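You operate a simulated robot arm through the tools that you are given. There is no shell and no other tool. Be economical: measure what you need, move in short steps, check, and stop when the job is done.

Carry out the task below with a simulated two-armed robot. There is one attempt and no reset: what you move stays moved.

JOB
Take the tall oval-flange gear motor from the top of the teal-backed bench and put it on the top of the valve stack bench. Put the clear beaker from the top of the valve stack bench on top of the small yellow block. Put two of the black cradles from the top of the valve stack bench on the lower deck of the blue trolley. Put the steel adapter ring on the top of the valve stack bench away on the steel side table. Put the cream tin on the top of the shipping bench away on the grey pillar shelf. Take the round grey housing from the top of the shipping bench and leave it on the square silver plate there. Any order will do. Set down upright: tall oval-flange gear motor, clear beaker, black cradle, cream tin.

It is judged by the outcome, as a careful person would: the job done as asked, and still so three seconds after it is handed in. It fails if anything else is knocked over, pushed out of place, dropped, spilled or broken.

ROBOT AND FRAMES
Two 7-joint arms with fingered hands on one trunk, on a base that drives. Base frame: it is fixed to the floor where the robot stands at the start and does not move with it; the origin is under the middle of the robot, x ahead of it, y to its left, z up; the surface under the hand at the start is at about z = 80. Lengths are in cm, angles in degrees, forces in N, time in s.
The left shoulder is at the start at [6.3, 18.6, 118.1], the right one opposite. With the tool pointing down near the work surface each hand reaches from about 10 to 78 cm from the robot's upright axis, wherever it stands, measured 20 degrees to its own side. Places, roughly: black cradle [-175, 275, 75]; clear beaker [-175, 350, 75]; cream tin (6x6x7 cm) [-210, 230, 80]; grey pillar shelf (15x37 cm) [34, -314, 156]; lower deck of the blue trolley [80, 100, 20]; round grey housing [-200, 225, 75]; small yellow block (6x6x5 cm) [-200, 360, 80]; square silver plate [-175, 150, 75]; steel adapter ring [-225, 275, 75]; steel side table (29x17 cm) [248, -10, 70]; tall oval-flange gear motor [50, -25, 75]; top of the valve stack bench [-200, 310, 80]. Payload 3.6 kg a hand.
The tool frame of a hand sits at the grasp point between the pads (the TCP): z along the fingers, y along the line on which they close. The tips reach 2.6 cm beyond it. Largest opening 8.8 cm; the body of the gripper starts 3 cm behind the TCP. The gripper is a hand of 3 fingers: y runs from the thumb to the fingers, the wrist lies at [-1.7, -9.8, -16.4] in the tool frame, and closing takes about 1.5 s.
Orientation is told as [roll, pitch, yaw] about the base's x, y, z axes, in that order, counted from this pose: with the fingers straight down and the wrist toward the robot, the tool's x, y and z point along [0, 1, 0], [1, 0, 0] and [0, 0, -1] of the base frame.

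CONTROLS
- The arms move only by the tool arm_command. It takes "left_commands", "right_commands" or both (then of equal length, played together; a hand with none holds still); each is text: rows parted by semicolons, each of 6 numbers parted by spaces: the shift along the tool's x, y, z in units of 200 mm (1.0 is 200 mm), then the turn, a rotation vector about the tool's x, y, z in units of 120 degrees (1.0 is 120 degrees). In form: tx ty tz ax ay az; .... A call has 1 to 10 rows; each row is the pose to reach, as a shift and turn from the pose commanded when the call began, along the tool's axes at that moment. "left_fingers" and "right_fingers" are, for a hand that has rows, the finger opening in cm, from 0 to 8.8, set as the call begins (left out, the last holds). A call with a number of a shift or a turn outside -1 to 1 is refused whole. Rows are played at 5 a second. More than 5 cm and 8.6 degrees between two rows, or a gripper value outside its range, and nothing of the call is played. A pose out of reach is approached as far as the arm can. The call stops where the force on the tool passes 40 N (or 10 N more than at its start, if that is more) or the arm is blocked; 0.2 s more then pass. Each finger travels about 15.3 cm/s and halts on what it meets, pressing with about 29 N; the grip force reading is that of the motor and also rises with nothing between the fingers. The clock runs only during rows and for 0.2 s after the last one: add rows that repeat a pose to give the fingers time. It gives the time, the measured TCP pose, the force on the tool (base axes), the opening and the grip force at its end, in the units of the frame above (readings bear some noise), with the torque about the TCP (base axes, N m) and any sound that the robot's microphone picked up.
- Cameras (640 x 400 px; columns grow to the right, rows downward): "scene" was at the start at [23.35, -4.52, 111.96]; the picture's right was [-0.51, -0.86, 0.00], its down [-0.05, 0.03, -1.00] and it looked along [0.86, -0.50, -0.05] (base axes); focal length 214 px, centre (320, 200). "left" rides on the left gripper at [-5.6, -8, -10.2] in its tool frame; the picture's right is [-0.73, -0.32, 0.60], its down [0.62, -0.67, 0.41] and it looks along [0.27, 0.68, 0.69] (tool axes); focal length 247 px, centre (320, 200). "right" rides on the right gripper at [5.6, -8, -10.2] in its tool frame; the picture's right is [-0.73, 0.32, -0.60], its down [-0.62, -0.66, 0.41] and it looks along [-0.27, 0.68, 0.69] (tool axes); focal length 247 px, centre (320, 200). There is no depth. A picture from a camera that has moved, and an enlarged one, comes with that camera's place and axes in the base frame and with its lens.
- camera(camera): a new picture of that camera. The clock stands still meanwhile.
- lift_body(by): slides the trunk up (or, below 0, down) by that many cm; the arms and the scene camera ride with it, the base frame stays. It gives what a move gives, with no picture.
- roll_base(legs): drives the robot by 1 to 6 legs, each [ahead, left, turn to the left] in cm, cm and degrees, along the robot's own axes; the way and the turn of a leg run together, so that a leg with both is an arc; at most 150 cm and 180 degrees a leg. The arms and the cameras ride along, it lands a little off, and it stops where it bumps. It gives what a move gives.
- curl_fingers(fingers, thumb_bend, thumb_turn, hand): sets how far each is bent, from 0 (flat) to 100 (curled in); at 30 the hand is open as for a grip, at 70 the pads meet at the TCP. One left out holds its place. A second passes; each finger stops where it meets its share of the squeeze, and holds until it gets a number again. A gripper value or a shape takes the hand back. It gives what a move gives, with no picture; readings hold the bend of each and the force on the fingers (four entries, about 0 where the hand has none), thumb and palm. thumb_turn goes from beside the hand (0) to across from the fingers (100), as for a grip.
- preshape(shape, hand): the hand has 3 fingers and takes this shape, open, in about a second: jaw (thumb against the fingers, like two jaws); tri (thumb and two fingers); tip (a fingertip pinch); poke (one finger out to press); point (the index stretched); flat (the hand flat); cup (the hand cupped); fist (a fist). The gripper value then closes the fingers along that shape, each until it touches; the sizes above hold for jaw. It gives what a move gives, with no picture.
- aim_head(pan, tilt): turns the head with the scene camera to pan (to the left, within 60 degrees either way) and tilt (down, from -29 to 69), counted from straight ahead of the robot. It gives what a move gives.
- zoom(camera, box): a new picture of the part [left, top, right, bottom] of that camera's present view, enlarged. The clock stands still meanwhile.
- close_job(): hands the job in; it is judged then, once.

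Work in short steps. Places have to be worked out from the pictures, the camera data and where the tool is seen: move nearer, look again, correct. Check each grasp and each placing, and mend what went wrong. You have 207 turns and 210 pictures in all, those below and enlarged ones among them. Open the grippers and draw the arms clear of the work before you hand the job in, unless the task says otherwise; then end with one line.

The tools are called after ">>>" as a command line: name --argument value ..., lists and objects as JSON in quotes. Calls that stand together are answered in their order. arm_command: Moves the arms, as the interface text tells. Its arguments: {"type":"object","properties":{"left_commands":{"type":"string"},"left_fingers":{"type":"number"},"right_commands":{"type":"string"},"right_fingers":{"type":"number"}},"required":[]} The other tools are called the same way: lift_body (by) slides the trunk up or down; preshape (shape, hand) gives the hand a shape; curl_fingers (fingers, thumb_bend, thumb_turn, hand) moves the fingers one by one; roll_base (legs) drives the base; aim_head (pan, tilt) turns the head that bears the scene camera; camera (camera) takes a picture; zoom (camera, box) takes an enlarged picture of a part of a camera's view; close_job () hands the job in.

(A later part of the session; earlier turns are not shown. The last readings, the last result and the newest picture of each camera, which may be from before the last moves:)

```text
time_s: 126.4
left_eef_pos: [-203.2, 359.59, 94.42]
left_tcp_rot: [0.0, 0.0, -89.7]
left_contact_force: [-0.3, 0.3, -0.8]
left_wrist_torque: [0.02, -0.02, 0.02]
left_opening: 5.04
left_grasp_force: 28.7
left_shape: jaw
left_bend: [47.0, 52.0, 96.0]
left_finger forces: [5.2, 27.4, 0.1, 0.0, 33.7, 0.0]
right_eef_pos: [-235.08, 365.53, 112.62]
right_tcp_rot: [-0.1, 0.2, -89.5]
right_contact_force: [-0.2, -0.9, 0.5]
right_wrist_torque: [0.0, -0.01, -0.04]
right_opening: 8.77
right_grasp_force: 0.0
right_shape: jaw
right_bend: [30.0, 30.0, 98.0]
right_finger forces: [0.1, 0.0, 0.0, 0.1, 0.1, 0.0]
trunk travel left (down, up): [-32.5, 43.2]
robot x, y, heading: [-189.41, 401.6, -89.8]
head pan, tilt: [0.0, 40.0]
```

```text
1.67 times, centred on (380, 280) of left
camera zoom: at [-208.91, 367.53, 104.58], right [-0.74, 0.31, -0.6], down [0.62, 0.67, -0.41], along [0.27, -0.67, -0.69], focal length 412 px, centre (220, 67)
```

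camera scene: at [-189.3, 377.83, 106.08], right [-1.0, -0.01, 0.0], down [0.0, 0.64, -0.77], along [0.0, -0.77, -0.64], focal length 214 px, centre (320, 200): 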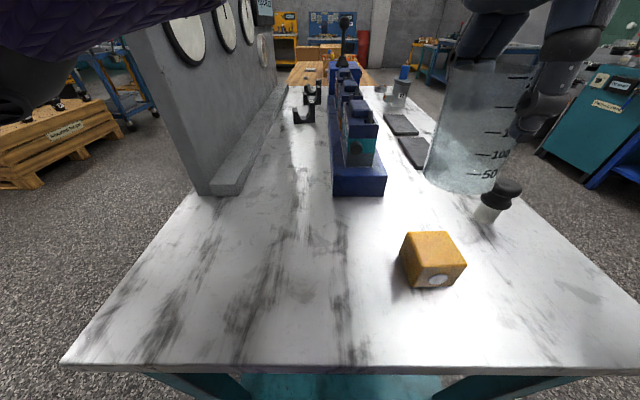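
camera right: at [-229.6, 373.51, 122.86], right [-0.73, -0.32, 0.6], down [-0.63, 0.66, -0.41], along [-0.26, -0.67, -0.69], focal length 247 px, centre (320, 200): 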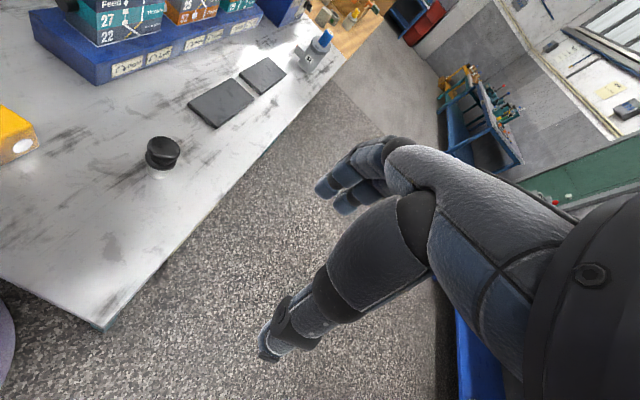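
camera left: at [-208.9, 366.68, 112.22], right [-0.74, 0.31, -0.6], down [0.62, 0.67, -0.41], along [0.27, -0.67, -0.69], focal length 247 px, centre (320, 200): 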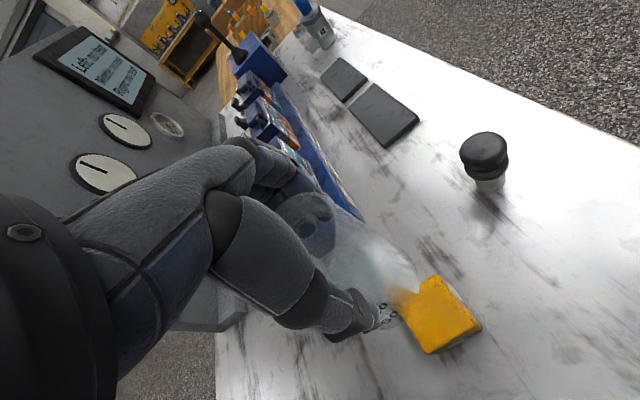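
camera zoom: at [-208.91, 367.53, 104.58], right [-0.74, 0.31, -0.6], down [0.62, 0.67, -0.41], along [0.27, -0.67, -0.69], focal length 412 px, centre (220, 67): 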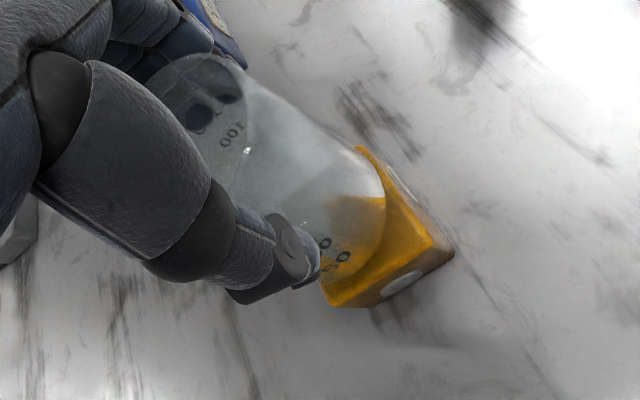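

Base and block agree within about 0.5 cm. I lower slowly until contact.

>>> arm_command --left_commands "-0.015 0 0.02 0 0 0; -0.015 0 0.04 0 0 0; -0.015 0 0.05 0 0 0; -0.015 0 0.06 0 0 0; -0.015 0 0.06 0 0 0"

>>> zoom --camera "scene" --box '[360, 130, 540, 310]'

```text
time_s: 127.6
left_eef_pos: [-203.51, 359.57, 93.24]
left_tcp_rot: [0.0, 0.0, -89.7]
left_contact_force: [-0.3, 0.3, -0.1]
left_wrist_torque: [-0.01, 0.0, -0.01]
left_opening: 5.03
left_grasp_force: 29.1
left_shape: jaw
left_bend: [47.0, 52.0, 96.0]
left_finger forces: [5.2, 27.4, 0.0, 0.1, 33.7, 0.0]
right_eef_pos: [-235.0, 365.45, 112.63]
right_tcp_rot: [0.0, 0.2, -89.6]
right_contact_force: [-0.7, -0.4, -0.6]
right_wrist_torque: [0.0, 0.0, -0.02]
right_opening: 8.77
right_grasp_force: 0.1
right_shape: jaw
right_bend: [30.0, 30.0, 98.0]
right_finger forces: [0.1, 0.0, 0.1, 0.0, 0.0, 0.1]
trunk travel left (down, up): [-32.5, 43.2]
robot x, y, heading: [-189.34, 401.41, -89.7]
head pan, tilt: [0.0, 40.0]
```

```text
2.22 times, centred on (450, 220) of scene
camera zoom: at [-189.29, 377.82, 106.07], right [-1.0, -0.01, 0.0], down [0.0, 0.64, -0.77], along [0.0, -0.77, -0.64], focal length 477 px, centre (31, 156)
```

zoom: 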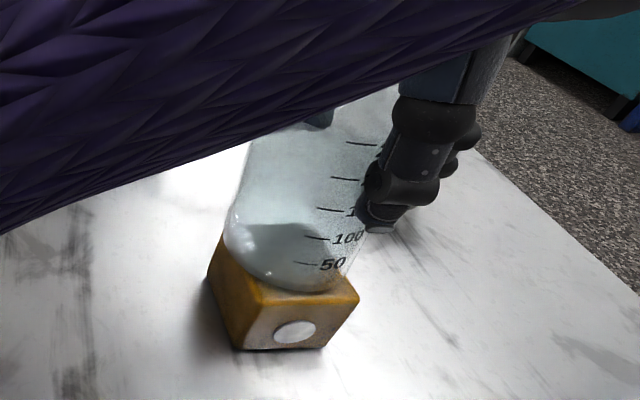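

Well centred. Lowering further until the force shows contact.

>>> arm_command --left_commands "0 0 0.01 0 0 0; 0 0 0.02 0 0 0; 0 0 0.03 0 0 0; 0 0 0.03 0 0 0"

```text
time_s: 128.6
left_eef_pos: [-203.61, 359.66, 93.15]
left_tcp_rot: [-0.2, -0.4, -89.9]
left_contact_force: [-4.8, 1.2, 27.0]
left_wrist_torque: [-0.3, -0.21, 0.01]
left_opening: 5.08
left_grasp_force: 29.1
left_shape: jaw
left_bend: [46.0, 52.0, 96.0]
left_finger forces: [6.0, 31.9, 0.1, 0.0, 41.4, 0.0]
right_eef_pos: [-235.13, 365.63, 112.77]
right_tcp_rot: [-0.1, 0.1, -89.6]
right_contact_force: [-0.8, -0.5, -0.4]
right_wrist_torque: [0.0, -0.03, -0.01]
right_opening: 8.79
right_grasp_force: 0.2
right_shape: jaw
right_bend: [30.0, 30.0, 98.0]
right_finger forces: [0.0, 0.1, 0.1, 0.1, 0.0, 0.0]
trunk travel left (down, up): [-32.5, 43.2]
robot x, y, heading: [-189.34, 401.65, -89.8]
head pan, tilt: [0.0, 40.0]
```

Firm contact (27 N); I ease back up 0.4 cm, then open in stages.

>>> arm_command --left_commands "0 0 -0.015 0 0 0; 0 0 -0.02 0 0 0; 0 0 -0.02 0 0 0"

>>> arm_command --left_commands "0 0 0 0 0 0; 0 0 0 0 0 0; 0 0 0 0 0 0" --left_fingers 6.0

>>> zoom --camera "scene" --box '[360, 100, 540, 310]'

>>> camera --camera "left"

```text
time_s: 129.4
left_eef_pos: [-203.45, 359.66, 93.26]
left_tcp_rot: [0.1, -0.1, -89.7]
left_contact_force: [-3.9, -1.1, 16.5]
left_wrist_torque: [-0.31, -0.04, -0.1]
left_opening: 5.13
left_grasp_force: 28.4
left_shape: jaw
left_bend: [46.0, 52.0, 96.0]
left_finger forces: [6.8, 31.1, 0.1, 0.0, 38.3, 0.0]
right_eef_pos: [-235.18, 365.57, 112.76]
right_tcp_rot: [-0.1, 0.1, -89.6]
right_contact_force: [-0.3, 0.9, 0.3]
right_wrist_torque: [0.01, -0.03, -0.02]
right_opening: 8.78
right_grasp_force: 0.0
right_shape: jaw
right_bend: [30.0, 30.0, 98.0]
right_finger forces: [0.1, 0.0, 0.1, 0.1, 0.0, 0.0]
trunk travel left (down, up): [-32.5, 43.2]
robot x, y, heading: [-189.1, 401.27, -89.7]
head pan, tilt: [0.0, 40.0]
```

```text
time_s: 130.2
left_eef_pos: [-203.32, 359.59, 93.03]
left_tcp_rot: [0.2, 0.2, -89.6]
left_contact_force: [-0.3, 0.0, 0.8]
left_wrist_torque: [0.02, 0.02, -0.02]
left_opening: 6.02
left_grasp_force: 0.1
left_shape: jaw
left_bend: [36.0, 57.0, 99.0]
left_finger forces: [0.0, 0.1, 0.0, 0.0, 0.3, 0.0]
right_eef_pos: [-235.11, 365.5, 112.58]
right_tcp_rot: [-0.1, 0.2, -89.6]
right_contact_force: [-0.7, -0.1, 0.9]
right_wrist_torque: [0.03, -0.03, -0.01]
right_opening: 8.78
right_grasp_force: 0.0
right_shape: jaw
right_bend: [30.0, 30.0, 98.0]
right_finger forces: [0.0, 0.1, 0.1, 0.0, 0.0, 0.0]
trunk travel left (down, up): [-32.5, 43.2]
robot x, y, heading: [-189.56, 401.36, -89.6]
head pan, tilt: [0.0, 40.0]
```

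```text
1.90 times, centred on (450, 205) of scene
camera zoom: at [-189.28, 377.82, 106.07], right [-1.0, -0.01, 0.0], down [0.0, 0.64, -0.77], along [0.0, -0.77, -0.64], focal length 408 px, centre (72, 190)
```

zoom: 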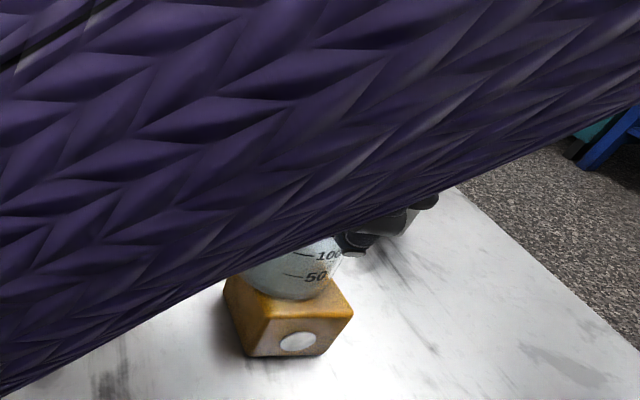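

```text
152 pictures are left
camera left: at [-209.08, 367.58, 103.13], right [-0.74, 0.32, -0.6], down [0.62, 0.67, -0.41], along [0.27, -0.67, -0.69], focal length 247 px, centre (320, 200)
```

left: 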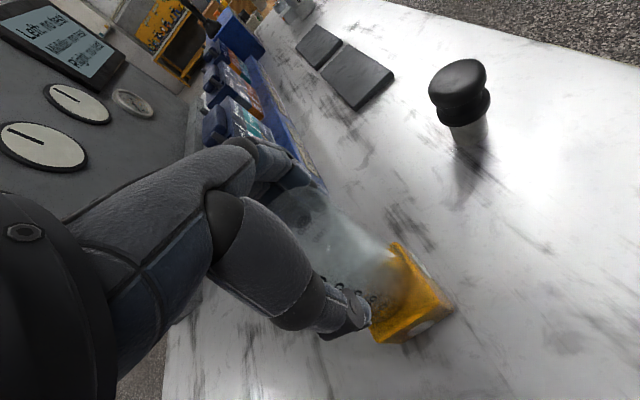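

It stands on the block. I open fully and rise straight up.

>>> arm_command --left_commands "0 0 0 0 0 0; 0 0 0 0 0 0; 0 0 0 0 0 0; 0 0 0 0 0 0; 0 0 -0.2 0 0 0; 0 0 -0.4 0 0 0; 0 0 -0.6 0 0 0; 0 0 -0.8 0 0 0" --left_fingers 8.8

>>> arm_command --left_commands "0.2 0 0 0 0 0; 0.4 0 0 0 0 0; 0.6 0 -0.1 0 0 0; 0.8 0 -0.2 0 0 0; 1 0 -0.3 0 0 0; 1 0 -0.3 0 0 0"

>>> camera --camera "scene"

```text
time_s: 132.0
left_eef_pos: [-203.57, 359.81, 109.28]
left_tcp_rot: [0.0, 0.1, -89.7]
left_contact_force: [-0.7, -0.9, -0.5]
left_wrist_torque: [0.01, -0.01, -0.03]
left_opening: 8.75
left_grasp_force: 0.0
left_shape: jaw
left_bend: [30.0, 30.0, 98.0]
left_finger forces: [0.1, 0.0, 0.1, 0.1, 0.0, 0.0]
left hand out of reach, approached as far as the arm can: row 6
right_eef_pos: [-235.28, 365.66, 112.76]
right_tcp_rot: [0.0, 0.2, -89.7]
right_contact_force: [0.2, 0.5, -0.6]
right_wrist_torque: [-0.01, -0.03, 0.01]
right_opening: 8.77
right_grasp_force: 0.1
right_shape: jaw
right_bend: [30.0, 30.0, 98.0]
right_finger forces: [0.0, 0.1, 0.1, 0.0, 0.0, 0.1]
trunk travel left (down, up): [-32.5, 43.2]
robot x, y, heading: [-189.64, 401.68, -89.6]
head pan, tilt: [0.0, 40.0]
```

```text
time_s: 133.4
left_eef_pos: [-183.5, 359.61, 115.22]
left_tcp_rot: [0.1, 0.0, -89.7]
left_contact_force: [-0.1, -0.3, 0.4]
left_wrist_torque: [0.0, -0.02, -0.01]
left_opening: 8.8
left_grasp_force: 0.0
left_shape: jaw
left_bend: [30.0, 30.0, 98.0]
left_finger forces: [0.0, 0.0, 0.1, 0.1, 0.1, 0.0]
right_eef_pos: [-235.21, 365.42, 112.67]
right_tcp_rot: [0.0, 0.1, -89.6]
right_contact_force: [-0.9, -0.7, -0.3]
right_wrist_torque: [0.03, -0.03, -0.02]
right_opening: 8.8
right_grasp_force: 0.1
right_shape: jaw
right_bend: [30.0, 30.0, 98.0]
right_finger forces: [0.1, 0.1, 0.0, 0.0, 0.0, 0.0]
trunk travel left (down, up): [-32.5, 43.2]
robot x, y, heading: [-189.66, 401.38, -89.9]
head pan, tilt: [0.0, 40.0]
```

```text
151 pictures are left
camera scene: at [-189.35, 377.8, 106.07], right [-1.0, -0.01, 0.0], down [0.0, 0.64, -0.77], along [0.0, -0.77, -0.64], focal length 214 px, centre (320, 200)
```

scene: 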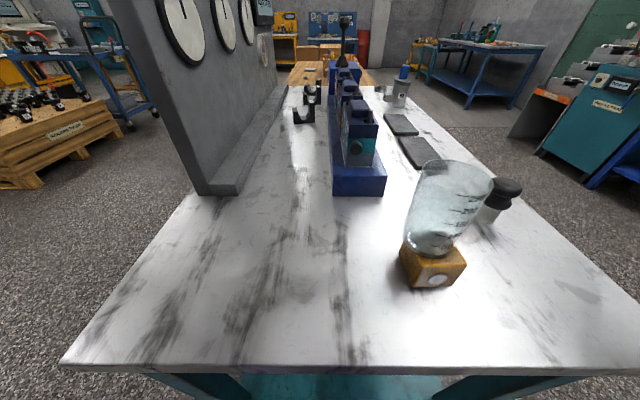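

>>> zoom --camera "scene" --box '[380, 140, 520, 300]'

>>> zoom --camera "scene" --box '[260, 50, 400, 200]'

```text
2.50 times, centred on (450, 220) of scene
camera zoom: at [-189.35, 377.8, 106.07], right [-1.0, -0.01, 0.0], down [0.0, 0.64, -0.77], along [0.0, -0.77, -0.64], focal length 536 px, centre (-5, 150)
```

zoom: 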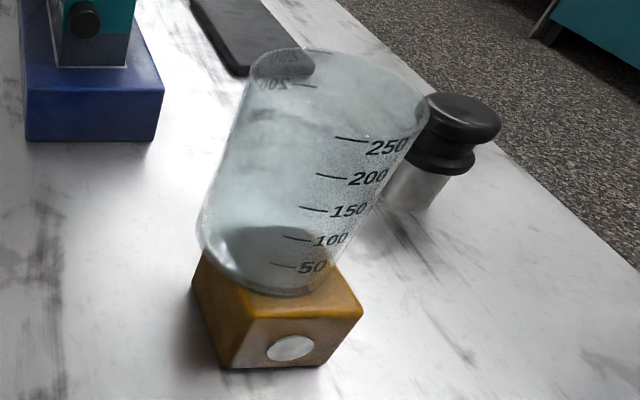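

```text
2.67 times, centred on (330, 125) of scene
camera zoom: at [-189.35, 377.8, 106.07], right [-1.0, -0.01, 0.0], down [0.0, 0.64, -0.77], along [0.0, -0.77, -0.64], focal length 572 px, centre (293, 400)
```

zoom: 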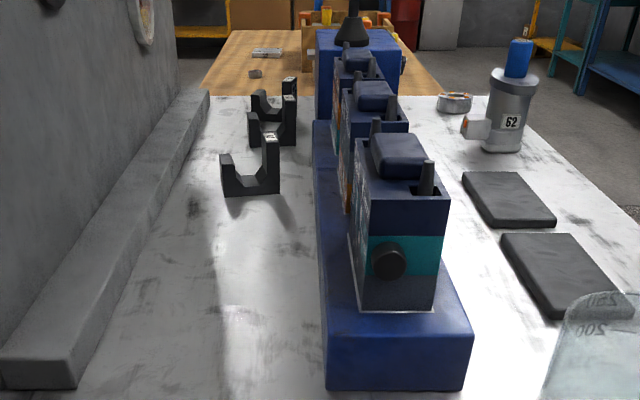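

The beaker stands on the block. Three cradles (U-shaped, tall upright toward -x) lie behind the rack. I go back to the front side, opposite them, and look closely.

>>> roll_base --legs '[[-30, 0, 0], [0, -97, 0], [140, 0, 0], [0, 0, 90], [26, 0, 0]]'

>>> lift_body --by 25

>>> aim_head --pan 0 --tilt 40

>>> camera --camera "scene"

```text
time_s: 152.0
left_eef_pos: [-218.9, 295.83, 115.15]
left_tcp_rot: [0.0, 0.0, -0.7]
left_contact_force: [-0.1, 0.0, -0.3]
left_wrist_torque: [-0.01, 0.0, 0.02]
left_opening: 8.77
left_grasp_force: 0.1
left_shape: jaw
left_bend: [30.0, 30.0, 98.0]
left_finger forces: [0.1, 0.0, 0.1, 0.0, 0.0, 0.0]
right_eef_pos: [-225.75, 244.23, 112.63]
right_tcp_rot: [0.0, 0.4, -0.7]
right_contact_force: [-0.3, 1.0, 0.3]
right_wrist_torque: [-0.01, -0.02, -0.01]
right_opening: 8.79
right_grasp_force: 0.1
right_shape: jaw
right_bend: [30.0, 30.0, 98.0]
right_finger forces: [0.1, 0.0, 0.0, 0.0, 0.0, 0.0]
trunk travel left (down, up): [-32.5, 43.2]
robot x, y, heading: [-261.3, 290.45, -0.8]
head pan, tilt: [0.0, 40.0]
```

```text
time_s: 154.5
left_eef_pos: [-219.13, 295.9, 140.19]
left_tcp_rot: [0.0, 0.0, -0.8]
left_contact_force: [0.2, 0.3, -0.2]
left_wrist_torque: [0.03, 0.01, -0.04]
left_opening: 8.79
left_grasp_force: 0.1
left_shape: jaw
left_bend: [30.0, 30.0, 98.0]
left_finger forces: [0.0, 0.0, 0.0, 0.1, 0.0, 0.0]
right_eef_pos: [-225.96, 244.16, 137.62]
right_tcp_rot: [-0.2, 0.2, -0.7]
right_contact_force: [0.5, -0.8, 0.0]
right_wrist_torque: [0.01, -0.02, 0.0]
right_opening: 8.77
right_grasp_force: 0.0
right_shape: jaw
right_bend: [30.0, 30.0, 98.0]
right_finger forces: [0.0, 0.0, 0.0, 0.0, 0.0, 0.0]
trunk travel left (down, up): [-57.5, 18.2]
robot x, y, heading: [-261.0, 290.38, -1.1]
head pan, tilt: [0.0, 40.0]
```

```text
time_s: 155.1
left_eef_pos: [-219.07, 295.8, 140.09]
left_tcp_rot: [0.1, 0.0, -0.8]
left_contact_force: [1.2, -0.1, 0.0]
left_wrist_torque: [0.01, 0.0, -0.01]
left_opening: 8.78
left_grasp_force: 0.1
left_shape: jaw
left_bend: [30.0, 30.0, 98.0]
left_finger forces: [0.1, 0.1, 0.0, 0.0, 0.0, 0.0]
right_eef_pos: [-225.84, 244.09, 137.64]
right_tcp_rot: [-0.2, 0.2, -0.6]
right_contact_force: [-0.4, -0.1, -0.4]
right_wrist_torque: [0.01, -0.03, 0.01]
right_opening: 8.78
right_grasp_force: 0.0
right_shape: jaw
right_bend: [30.0, 30.0, 98.0]
right_finger forces: [0.0, 0.0, 0.1, 0.0, 0.1, 0.0]
trunk travel left (down, up): [-57.5, 18.2]
robot x, y, heading: [-261.25, 290.5, -0.6]
head pan, tilt: [0.0, 40.0]
```

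```text
148 pictures are left
camera scene: at [-239.28, 290.3, 132.3], right [-0.01, -1.0, 0.0], down [-0.64, 0.01, -0.77], along [0.77, -0.01, -0.64], focal length 214 px, centre (320, 200)
```

scene: 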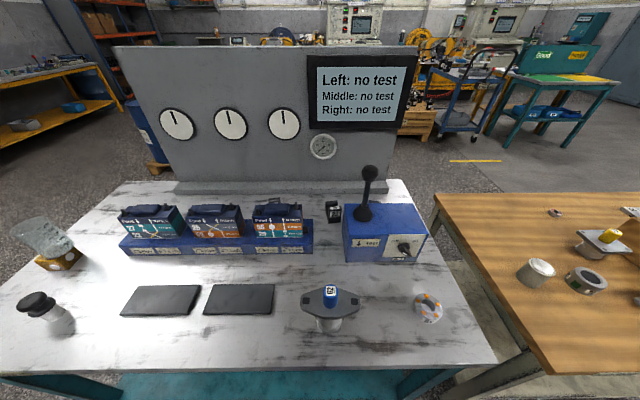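

>>> zoom --camera "scene" --box '[240, 150, 460, 330]'

>>> camera --camera "left"

>>> zoom --camera "scene" --box '[500, 180, 640, 330]'

```text
2.22 times, centred on (350, 240) of scene
camera zoom: at [-239.28, 290.3, 132.3], right [-0.01, -1.0, 0.0], down [-0.64, 0.01, -0.77], along [0.77, -0.01, -0.64], focal length 477 px, centre (253, 111)
```

zoom: 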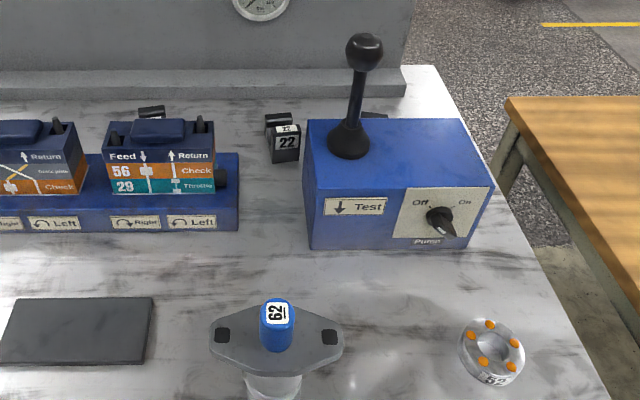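

```text
146 pictures are left
camera left: at [-227.16, 290.33, 150.24], right [-0.33, -0.73, -0.6], down [-0.66, 0.63, -0.41], along [0.68, 0.26, -0.69], focal length 247 px, centre (320, 200)
```

left: 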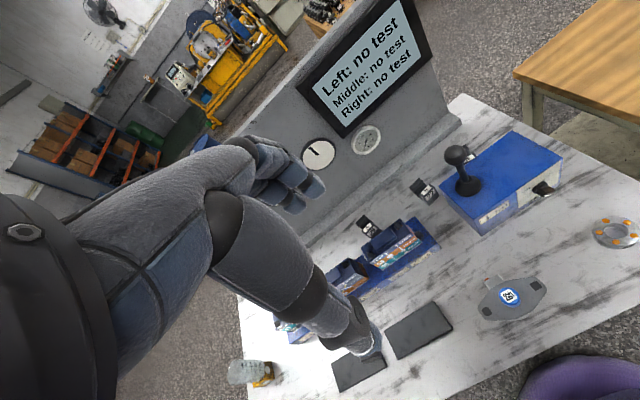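

```text
2.67 times, centred on (570, 255) of scene
camera zoom: at [-239.28, 290.3, 132.3], right [-0.01, -1.0, 0.0], down [-0.64, 0.01, -0.77], along [0.77, -0.01, -0.64], focal length 572 px, centre (-347, 53)
```

zoom: 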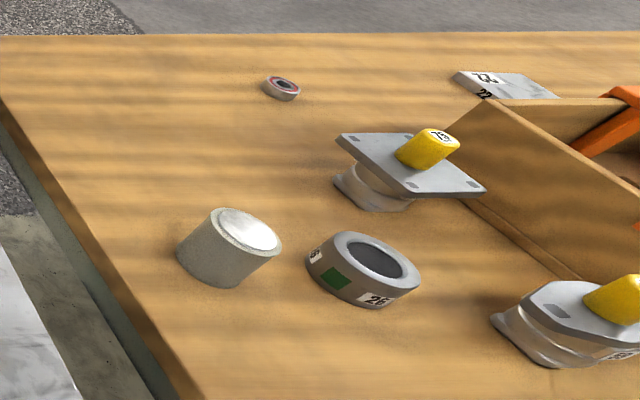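

Now clear: B (label 22) at (-187.5, 284.8), A behind block 3, C behind the pump. Tin and housing are seen on the shipping bench. I take B with the left hand, leaning the hand to clear the pump handle. First I lower the trunk, shift right, and preshape the fingers.

>>> lift_body --by -25

>>> roll_base --legs '[[4.5, -18, 0.8]]'

>>> arm_command --left_commands "0.1 0 -0.1 0.025 -0.04 0; 0.2 0 -0.2 0.05 -0.08 0; 0.3 0.1 -0.2 0.075 -0.125 0; 0.4 0.2 -0.2 0.1 -0.167 0; 0.4 0.2 -0.2 0.1 -0.167 0"

>>> curl_fingers --hand "left" --fingers 46 --thumb_bend 38

>>> camera --camera "scene"

>>> camera --camera "left"

```text
time_s: 157.7
left_eef_pos: [-219.18, 295.85, 115.23]
left_tcp_rot: [-0.1, 0.0, -0.7]
left_contact_force: [0.2, -0.1, -0.2]
left_wrist_torque: [0.0, -0.04, -0.03]
left_opening: 8.75
left_grasp_force: 0.0
left_shape: jaw
left_bend: [30.0, 30.0, 98.0]
left_finger forces: [0.0, 0.1, 0.1, 0.0, 0.0, 0.0]
right_eef_pos: [-225.88, 244.19, 112.6]
right_tcp_rot: [-0.2, 0.2, -0.7]
right_contact_force: [0.7, -0.7, -0.7]
right_wrist_torque: [-0.01, 0.02, 0.02]
right_opening: 8.79
right_grasp_force: 0.0
right_shape: jaw
right_bend: [30.0, 30.0, 98.0]
right_finger forces: [0.0, 0.0, 0.0, 0.1, 0.0, 0.0]
trunk travel left (down, up): [-32.5, 43.2]
robot x, y, heading: [-261.13, 290.41, -0.7]
head pan, tilt: [0.0, 40.0]
```

```text
time_s: 159.3
left_eef_pos: [-214.78, 278.13, 115.08]
left_tcp_rot: [0.0, 0.0, 0.0]
left_contact_force: [0.2, -0.2, 0.2]
left_wrist_torque: [0.02, 0.0, 0.0]
left_opening: 8.77
left_grasp_force: 0.0
left_shape: jaw
left_bend: [30.0, 30.0, 98.0]
left_finger forces: [0.1, 0.1, 0.0, 0.0, 0.1, 0.1]
right_eef_pos: [-220.92, 226.45, 112.62]
right_tcp_rot: [0.0, 0.2, 0.2]
right_contact_force: [-0.5, 0.1, -0.8]
right_wrist_torque: [-0.01, 0.02, 0.01]
right_opening: 8.76
right_grasp_force: 0.1
right_shape: jaw
right_bend: [30.0, 30.0, 98.0]
right_finger forces: [0.1, 0.0, 0.0, 0.0, 0.0, 0.0]
trunk travel left (down, up): [-32.5, 43.2]
robot x, y, heading: [-256.91, 272.63, 0.0]
head pan, tilt: [0.0, 40.0]
```

```text
time_s: 160.5
left_eef_pos: [-210.81, 286.24, 119.24]
left_tcp_rot: [-20.4, 11.8, -2.2]
left_contact_force: [0.6, -0.7, -1.1]
left_wrist_torque: [-0.04, -0.03, -0.01]
left_opening: 8.79
left_grasp_force: 0.1
left_shape: jaw
left_bend: [30.0, 30.0, 98.0]
left_finger forces: [0.1, 0.0, 0.0, 0.0, 0.0, 0.0]
right_eef_pos: [-220.93, 226.45, 112.63]
right_tcp_rot: [-0.1, 0.2, 0.2]
right_contact_force: [-0.1, -0.2, 0.1]
right_wrist_torque: [-0.02, 0.0, -0.02]
right_opening: 8.79
right_grasp_force: 0.0
right_shape: jaw
right_bend: [30.0, 30.0, 98.0]
right_finger forces: [0.0, 0.0, 0.0, 0.0, 0.0, 0.0]
trunk travel left (down, up): [-32.5, 43.2]
robot x, y, heading: [-256.72, 272.51, -0.0]
head pan, tilt: [0.0, 40.0]
```

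```text
time_s: 161.5
left_eef_pos: [-210.88, 286.21, 119.22]
left_tcp_rot: [-20.3, 11.9, -2.1]
left_contact_force: [0.4, 0.1, 0.1]
left_wrist_torque: [0.02, -0.03, 0.02]
left_opening: 6.32
left_grasp_force: 0.1
left_shape: fingers
left_bend: [46.0, 38.0, 98.0]
left_finger forces: [0.0, 0.0, 0.0, 0.1, 0.0, 0.0]
right_eef_pos: [-220.91, 226.46, 112.62]
right_tcp_rot: [-0.1, 0.2, 0.1]
right_contact_force: [-0.1, 0.6, 0.9]
right_wrist_torque: [-0.01, 0.0, -0.02]
right_opening: 8.79
right_grasp_force: 0.1
right_shape: jaw
right_bend: [30.0, 30.0, 98.0]
right_finger forces: [0.0, 0.0, 0.1, 0.0, 0.0, 0.0]
trunk travel left (down, up): [-32.5, 43.2]
robot x, y, heading: [-256.76, 272.33, 0.2]
head pan, tilt: [0.0, 40.0]
```

```text
144 pictures are left
camera scene: at [-232.78, 272.44, 106.07], right [0.0, -1.0, 0.0], down [-0.64, 0.0, -0.77], along [0.77, 0.0, -0.64], focal length 214 px, centre (320, 200)
```

scene: 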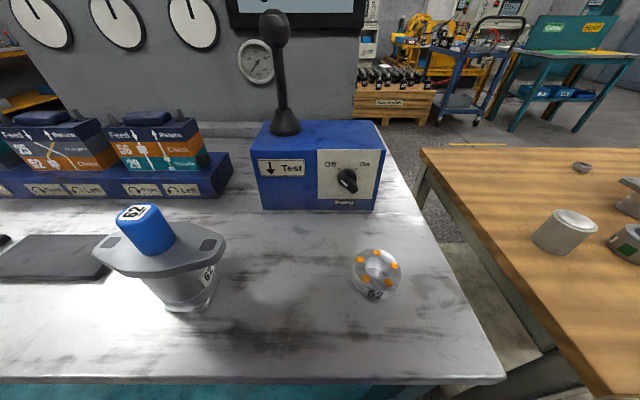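

```text
143 pictures are left
camera left: at [-216.38, 284.74, 132.01], right [-0.41, -0.88, -0.24], down [-0.76, 0.47, -0.45], along [0.51, -0.01, -0.86], focal length 247 px, centre (320, 200)
```

left: 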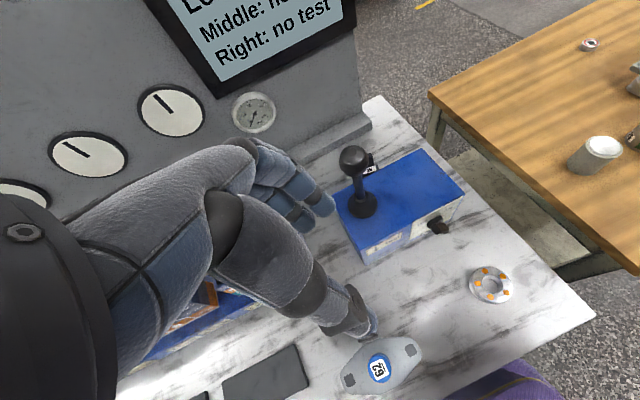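

B should appear left of the pump; I enlarge that area.

>>> zoom --camera "scene" --box '[190, 80, 330, 220]'

>>> zoom --camera "left" --box '[260, 100, 480, 280]'

```text
2.86 times, centred on (260, 150) of scene
camera zoom: at [-232.78, 272.44, 106.07], right [0.0, -1.0, 0.0], down [-0.64, 0.0, -0.77], along [0.77, 0.0, -0.64], focal length 613 px, centre (491, 343)
```

zoom: 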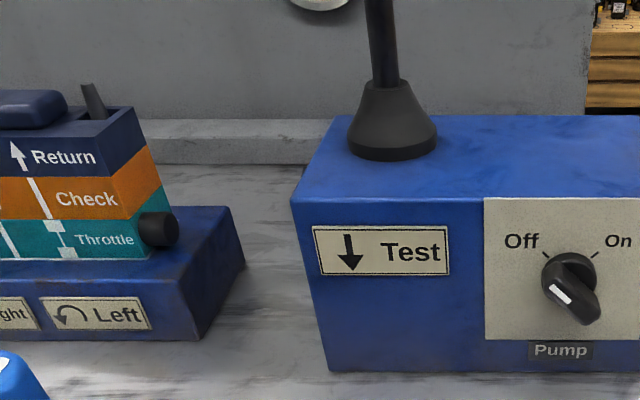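

```text
2.22 times, centred on (370, 190) of left
camera zoom: at [-216.38, 284.74, 132.01], right [-0.41, -0.88, -0.24], down [-0.76, 0.47, -0.45], along [0.51, -0.01, -0.86], focal length 549 px, centre (209, 222)
```

zoom: 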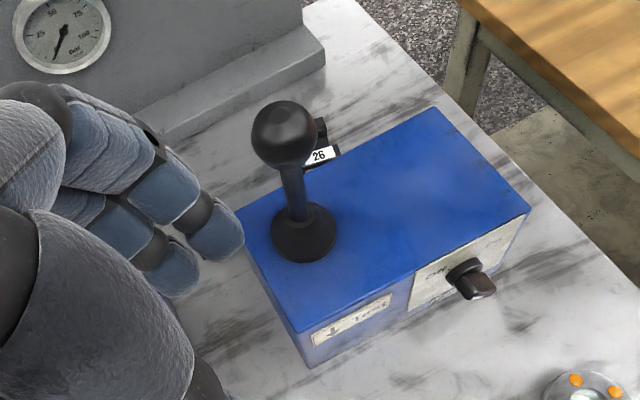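

B is only hidden behind the pump from this low angle (consistent with my estimate). I advance the left hand at height toward a point above B.

>>> arm_command --left_commands "0.001 0.233 0.015 0 0 0; 0.002 0.467 0.03 0 0 0; 0.003 0.7 0.045 0 0 0; 0.0045 0.933 0.061 0 0 0; 0.0045 0.933 0.061 0 0 0"

>>> camera --camera "left"

>>> camera --camera "scene"

```text
time_s: 162.7
left_eef_pos: [-192.66, 285.16, 114.25]
left_tcp_rot: [-20.3, 11.7, -2.1]
left_contact_force: [0.9, 0.2, -0.9]
left_wrist_torque: [-0.02, -0.01, -0.02]
left_opening: 6.29
left_grasp_force: 0.1
left_shape: fingers
left_bend: [46.0, 38.0, 98.0]
left_finger forces: [0.0, 0.0, 0.1, 0.1, 0.1, 0.1]
right_eef_pos: [-221.02, 226.55, 112.66]
right_tcp_rot: [-0.1, 0.2, 0.1]
right_contact_force: [-0.3, -0.1, 0.8]
right_wrist_torque: [-0.02, -0.02, 0.02]
right_opening: 8.75
right_grasp_force: 0.1
right_shape: jaw
right_bend: [30.0, 30.0, 98.0]
right_finger forces: [0.0, 0.0, 0.0, 0.0, 0.1, 0.0]
trunk travel left (down, up): [-32.5, 43.2]
robot x, y, heading: [-256.59, 271.92, -0.0]
head pan, tilt: [0.0, 40.0]
```

```text
140 pictures are left
camera left: at [-198.2, 283.76, 127.03], right [-0.41, -0.88, -0.24], down [-0.76, 0.47, -0.45], along [0.51, -0.01, -0.86], focal length 247 px, centre (320, 200)
```

left: 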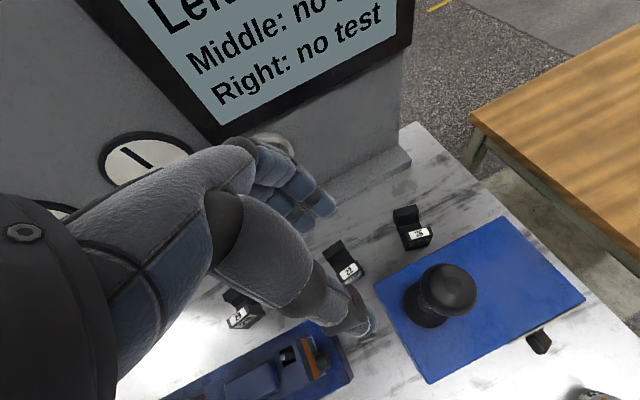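

```text
139 pictures are left
camera scene: at [-232.81, 272.47, 106.08], right [0.0, -1.0, 0.0], down [-0.64, 0.0, -0.77], along [0.77, 0.0, -0.64], focal length 214 px, centre (320, 200)
```

scene: 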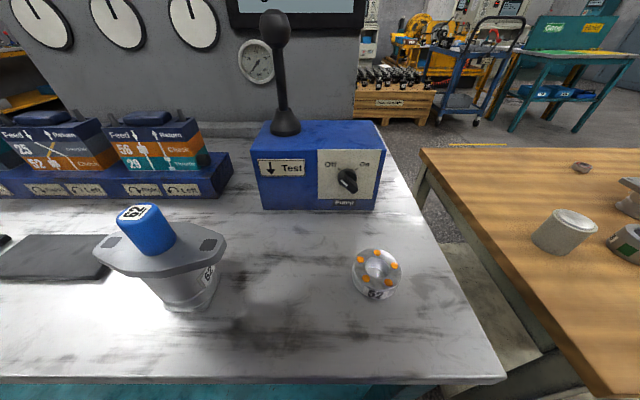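

Great, the left camera now sees all three cradles from above. I enlarge.

>>> zoom --camera "left" --box '[200, 180, 460, 350]'

```text
2.35 times, centred on (330, 265) of left
camera zoom: at [-198.2, 283.76, 127.03], right [-0.41, -0.88, -0.24], down [-0.76, 0.47, -0.45], along [0.51, -0.01, -0.86], focal length 581 px, centre (296, 47)
```

zoom: 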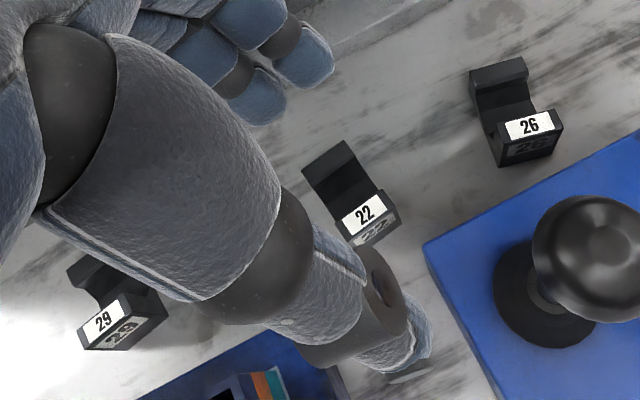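

B's tall upright is at (-188.2, 284.7), cradle turned about 8°. I set the fingers to 50 so they fit in the U, turn the hand 8°, and descend to z≈98.

>>> curl_fingers --hand "left" --fingers 50 --thumb_bend 36

>>> arm_command --left_commands "-0.025 0.2185 -0.04 -0.0226 -0.0137 -0.0612; 0.05 0.26 0.15 -0.0226 -0.0137 -0.0612; 0.12 0.302 0.34 -0.0226 -0.0137 -0.0612; 0.185 0.344 0.52 -0.0226 -0.0137 -0.0612; 0.25 0.386 0.706 -0.0226 -0.0137 -0.0612; 0.25 0.386 0.706 -0.0226 -0.0137 -0.0612"

>>> camera --camera "left"

>>> camera --camera "scene"

```text
time_s: 163.7
left_eef_pos: [-192.51, 285.31, 114.15]
left_tcp_rot: [-20.1, 11.9, -2.1]
left_contact_force: [0.2, -0.2, 0.9]
left_wrist_torque: [0.02, -0.03, -0.01]
left_opening: 6.01
left_grasp_force: 0.0
left_shape: fingers
left_bend: [50.0, 36.0, 98.0]
left_finger forces: [0.1, 0.0, 0.0, 0.0, 0.1, 0.0]
right_eef_pos: [-220.91, 226.53, 112.57]
right_tcp_rot: [-0.1, 0.2, 0.1]
right_contact_force: [0.4, -0.2, -0.5]
right_wrist_torque: [0.03, -0.02, -0.01]
right_opening: 8.78
right_grasp_force: 0.1
right_shape: jaw
right_bend: [30.0, 30.0, 98.0]
right_finger forces: [0.0, 0.0, 0.1, 0.0, 0.0, 0.0]
trunk travel left (down, up): [-32.5, 43.2]
robot x, y, heading: [-256.79, 272.71, -0.1]
head pan, tilt: [0.0, 40.0]
```

```text
time_s: 165.1
left_eef_pos: [-188.27, 284.85, 98.05]
left_tcp_rot: [-20.3, 11.7, 5.9]
left_contact_force: [-0.3, 0.8, 0.7]
left_wrist_torque: [0.0, -0.01, -0.01]
left_opening: 6.02
left_grasp_force: 0.0
left_shape: fingers
left_bend: [50.0, 36.0, 98.0]
left_finger forces: [0.1, 0.1, 0.0, 0.1, 0.0, 0.0]
right_eef_pos: [-220.94, 226.61, 112.6]
right_tcp_rot: [-0.1, 0.1, 0.0]
right_contact_force: [-0.1, 0.3, 0.5]
right_wrist_torque: [0.0, 0.03, 0.0]
right_opening: 8.77
right_grasp_force: 0.2
right_shape: jaw
right_bend: [30.0, 30.0, 98.0]
right_finger forces: [0.0, 0.1, 0.1, 0.0, 0.0, 0.0]
trunk travel left (down, up): [-32.5, 43.2]
robot x, y, heading: [-256.88, 272.5, 0.1]
head pan, tilt: [0.0, 40.0]
```

```text
137 pictures are left
camera left: at [-193.59, 282.6, 110.77], right [-0.28, -0.93, -0.24], down [-0.81, 0.36, -0.45], along [0.51, 0.06, -0.86], focal length 247 px, centre (320, 200)
```

left: 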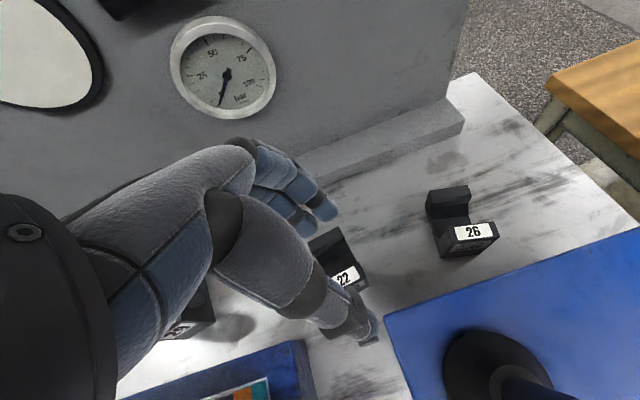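

```text
136 pictures are left
camera scene: at [-232.79, 272.45, 106.08], right [0.0, -1.0, 0.0], down [-0.64, 0.0, -0.77], along [0.77, 0.0, -0.64], focal length 214 px, centre (320, 200)
```

scene: 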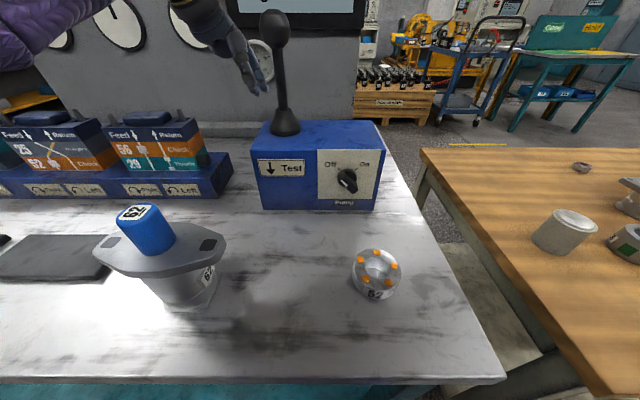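

The camera pod would pass too near the pump's ball handle. I lean the hand 5° more each way and shift 0.7 cm to +y, then look.

>>> arm_command --left_commands "0.016 0.002 -0.006 0.02 -0.02 0; 0.032 0.004 -0.013 0.042 -0.042 0; 0.032 0.004 -0.013 0.042 -0.042 0"

>>> zoom --camera "scene" --box '[140, 0, 340, 160]'

>>> zoom --camera "left" --box '[220, 130, 460, 370]'

```text
time_s: 165.9
left_eef_pos: [-188.23, 285.41, 97.98]
left_tcp_rot: [-25.9, 16.4, 3.8]
left_contact_force: [0.5, -1.0, 0.8]
left_wrist_torque: [0.0, 0.03, 0.0]
left_opening: 6.01
left_grasp_force: 0.1
left_shape: fingers
left_bend: [50.0, 36.0, 98.0]
left_finger forces: [0.1, 0.0, 0.0, 0.1, 0.1, 0.0]
right_eef_pos: [-220.94, 226.5, 112.63]
right_tcp_rot: [-0.1, 0.1, 0.1]
right_contact_force: [0.0, 0.2, 0.3]
right_wrist_torque: [0.02, 0.03, 0.02]
right_opening: 8.76
right_grasp_force: 0.1
right_shape: jaw
right_bend: [30.0, 30.0, 98.0]
right_finger forces: [0.0, 0.0, 0.0, 0.0, 0.1, 0.0]
trunk travel left (down, up): [-32.5, 43.2]
robot x, y, heading: [-256.53, 272.24, 0.0]
head pan, tilt: [0.0, 40.0]
```

```text
2.50 times, centred on (240, 80) of scene
camera zoom: at [-232.78, 272.44, 106.08], right [0.0, -1.0, 0.0], down [-0.64, 0.0, -0.77], along [0.77, 0.0, -0.64], focal length 536 px, centre (520, 500)
```

zoom: 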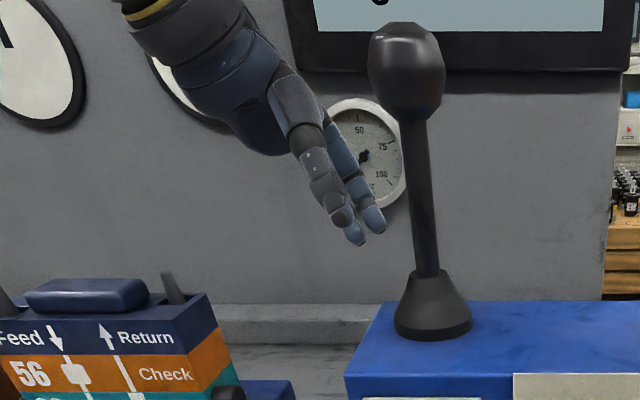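

```text
1.67 times, centred on (340, 250) of left
camera zoom: at [-192.62, 284.67, 111.3], right [-0.3, -0.94, -0.12], down [-0.84, 0.33, -0.43], along [0.44, -0.03, -0.9], focal length 412 px, centre (287, 117)
```

zoom: 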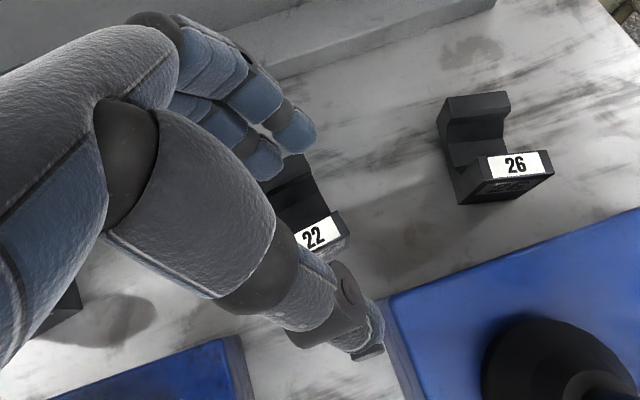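

Good clearance. I descend vertically to just above, at z≈88.

>>> arm_command --left_commands "0.065 0.045 0.14 0 0 0; 0.13 0.09 0.28 0 0 0; 0.195 0.136 0.42 0 0 0; 0.195 0.136 0.42 0 0 0"

>>> zoom --camera "left" --box '[220, 130, 460, 370]'

>>> zoom --camera "scene" --box '[140, 20, 340, 200]'

```text
time_s: 166.9
left_eef_pos: [-188.25, 285.44, 88.26]
left_tcp_rot: [-25.9, 16.5, 3.8]
left_contact_force: [0.0, 0.5, -0.7]
left_wrist_torque: [-0.02, -0.02, 0.02]
left_opening: 6.02
left_grasp_force: 0.1
left_shape: fingers
left_bend: [50.0, 36.0, 98.0]
left_finger forces: [0.0, 0.0, 0.0, 0.0, 0.1, 0.0]
right_eef_pos: [-221.01, 226.56, 112.67]
right_tcp_rot: [-0.2, 0.1, 0.1]
right_contact_force: [0.4, -0.9, 0.0]
right_wrist_torque: [0.0, 0.02, -0.01]
right_opening: 8.8
right_grasp_force: 0.1
right_shape: jaw
right_bend: [30.0, 30.0, 98.0]
right_finger forces: [0.0, 0.0, 0.1, 0.0, 0.0, 0.0]
trunk travel left (down, up): [-32.5, 43.2]
robot x, y, heading: [-256.91, 272.22, 0.1]
head pan, tilt: [0.0, 40.0]
```

```text
1.67 times, centred on (340, 250) of left
camera zoom: at [-192.6, 284.57, 101.61], right [-0.3, -0.94, -0.12], down [-0.84, 0.33, -0.43], along [0.44, -0.03, -0.9], focal length 412 px, centre (287, 117)
```

zoom: 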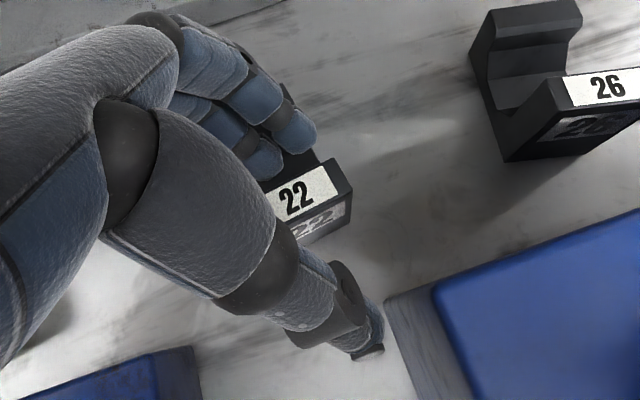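

```text
2.22 times, centred on (240, 110) of scene
camera zoom: at [-232.79, 272.44, 106.08], right [0.0, -1.0, 0.0], down [-0.64, 0.0, -0.77], along [0.77, 0.0, -0.64], focal length 477 px, centre (498, 400)
```

zoom: 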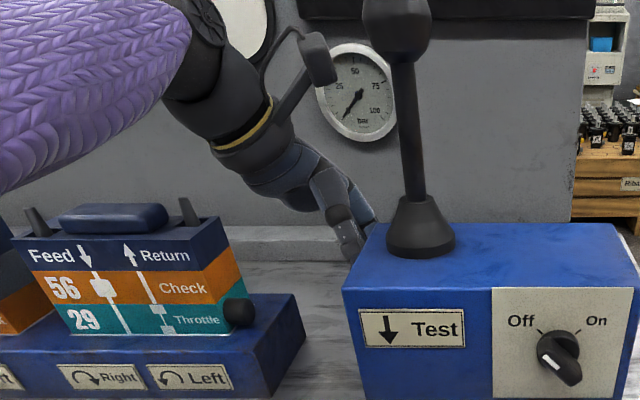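

Fingers are over the U and thumb in front of the label face. I descend the last 3 cm and close with the finger curl.

>>> arm_command --left_commands "0.03 0.02 0.063 0 0 0; 0.059 0.041 0.126 0 0 0; 0.059 0.041 0.126 0 0 0"

>>> zoom --camera "left" --box '[220, 130, 460, 370]'

```text
time_s: 167.7
left_eef_pos: [-188.3, 285.4, 85.58]
left_tcp_rot: [-25.9, 16.4, 3.8]
left_contact_force: [-2.0, -0.3, 2.5]
left_wrist_torque: [0.02, -0.09, 0.03]
left_opening: 5.93
left_grasp_force: 1.1
left_shape: fingers
left_bend: [51.0, 36.0, 98.0]
left_finger forces: [0.1, 2.7, 0.0, 0.0, 0.1, 0.0]
right_eef_pos: [-220.9, 226.47, 112.76]
right_tcp_rot: [-0.1, 0.1, 0.1]
right_contact_force: [-0.4, -0.8, 0.3]
right_wrist_torque: [-0.01, 0.0, 0.0]
right_opening: 8.78
right_grasp_force: 0.0
right_shape: jaw
right_bend: [30.0, 30.0, 98.0]
right_finger forces: [0.1, 0.1, 0.1, 0.0, 0.0, 0.1]
trunk travel left (down, up): [-32.5, 43.2]
robot x, y, heading: [-256.94, 272.11, 0.2]
head pan, tilt: [0.0, 40.0]
```

```text
1.67 times, centred on (340, 250) of left
camera zoom: at [-192.66, 284.5, 98.78], right [-0.3, -0.94, -0.12], down [-0.84, 0.33, -0.43], along [0.44, -0.03, -0.9], focal length 412 px, centre (287, 117)
```

zoom: 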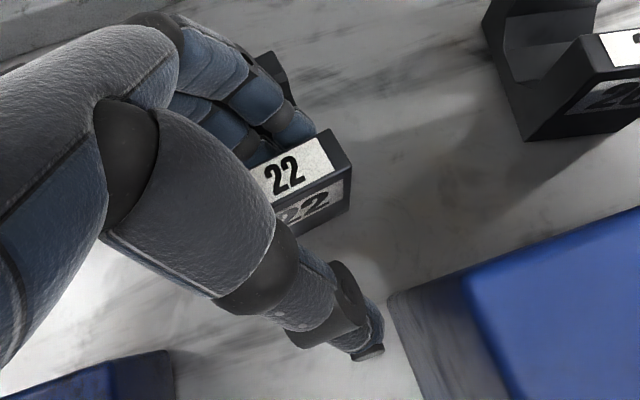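

Fingers are in the U against the upright. I close.

>>> curl_fingers --hand "left" --fingers 85 --thumb_bend 85

>>> zoom --camera "left" --box '[220, 130, 460, 370]'

```text
time_s: 168.7
left_eef_pos: [-188.17, 285.25, 85.42]
left_tcp_rot: [-25.8, 16.4, 3.8]
left_contact_force: [1.5, -0.4, 1.4]
left_wrist_torque: [-0.06, -0.34, -0.07]
left_opening: 1.11
left_grasp_force: 30.4
left_shape: fingers
left_bend: [75.0, 66.0, 97.0]
left_finger forces: [12.9, 17.5, 0.0, 0.0, 29.7, 0.0]
right_eef_pos: [-220.84, 226.6, 112.67]
right_tcp_rot: [-0.1, 0.2, 0.1]
right_contact_force: [0.0, 0.6, 0.5]
right_wrist_torque: [0.01, 0.03, -0.01]
right_opening: 8.8
right_grasp_force: 0.0
right_shape: jaw
right_bend: [30.0, 30.0, 98.0]
right_finger forces: [0.0, 0.0, 0.1, 0.0, 0.1, 0.1]
trunk travel left (down, up): [-32.5, 43.2]
robot x, y, heading: [-256.74, 272.33, 0.1]
head pan, tilt: [0.0, 40.0]
```

```text
1.67 times, centred on (340, 250) of left
camera zoom: at [-192.62, 284.51, 98.77], right [-0.3, -0.94, -0.12], down [-0.84, 0.33, -0.43], along [0.44, -0.03, -0.9], focal length 412 px, centre (287, 117)
```

zoom: 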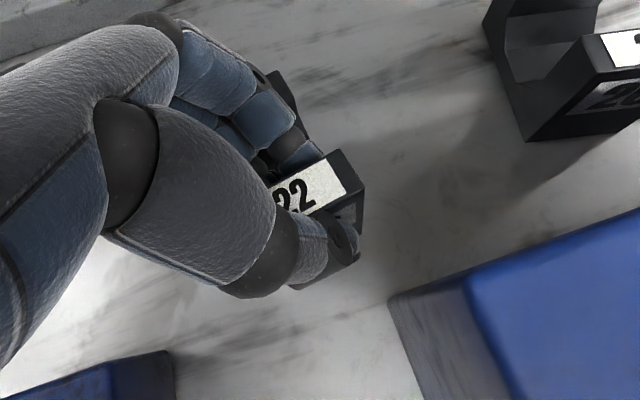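

Firm three-point grip. I lift straight up 14 cm and check.

>>> arm_command --left_commands "-0.073 -0.05 -0.151 0 0 0; -0.146 -0.099 -0.302 0 0 0; -0.22 -0.148 -0.453 0 0 0; -0.293 -0.198 -0.604 0 0 0; -0.293 -0.198 -0.604 0 0 0"

>>> camera --camera "scene"

>>> camera --camera "left"

```text
time_s: 169.9
left_eef_pos: [-188.17, 285.33, 99.35]
left_tcp_rot: [-25.7, 16.5, 4.0]
left_contact_force: [0.0, 0.4, -5.3]
left_wrist_torque: [0.03, 0.08, -0.02]
left_opening: 1.07
left_grasp_force: 23.4
left_shape: fingers
left_bend: [75.0, 67.0, 96.0]
left_finger forces: [20.4, 3.7, 0.1, 0.1, 22.8, 0.1]
right_eef_pos: [-220.84, 226.53, 112.62]
right_tcp_rot: [-0.1, 0.3, 0.0]
right_contact_force: [0.8, 0.2, -0.8]
right_wrist_torque: [-0.01, 0.0, -0.01]
right_opening: 8.8
right_grasp_force: 0.0
right_shape: jaw
right_bend: [30.0, 30.0, 98.0]
right_finger forces: [0.0, 0.1, 0.1, 0.0, 0.0, 0.0]
trunk travel left (down, up): [-32.5, 43.2]
robot x, y, heading: [-257.21, 272.56, -0.3]
head pan, tilt: [0.0, 40.0]
```

```text
129 pictures are left
camera scene: at [-232.71, 272.46, 106.05], right [0.0, -1.0, 0.0], down [-0.64, 0.0, -0.77], along [0.77, 0.0, -0.64], focal length 214 px, centre (320, 200)
```

scene: 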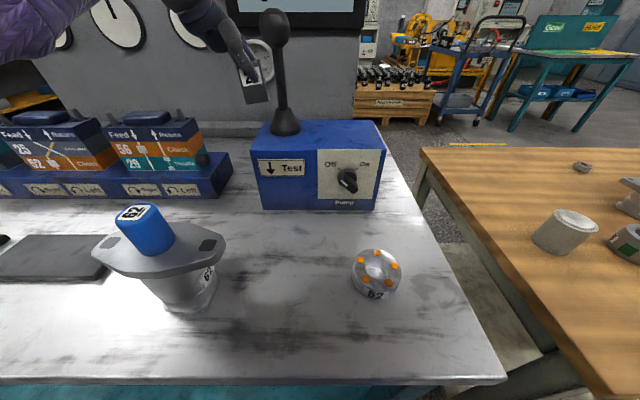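

```text
128 pictures are left
camera left: at [-192.52, 284.48, 112.65], right [-0.3, -0.95, -0.12], down [-0.84, 0.33, -0.43], along [0.44, -0.03, -0.9], focal length 247 px, centre (320, 200)
```

left: 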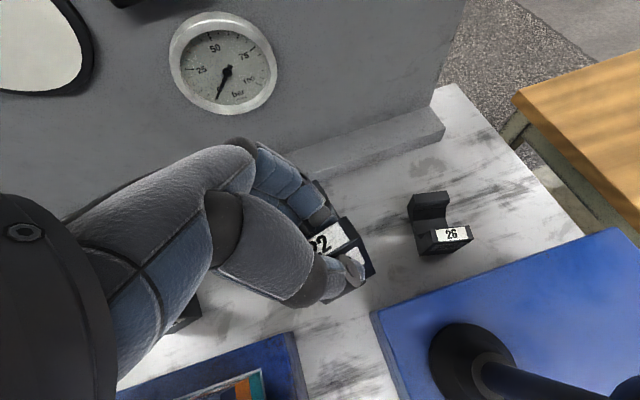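

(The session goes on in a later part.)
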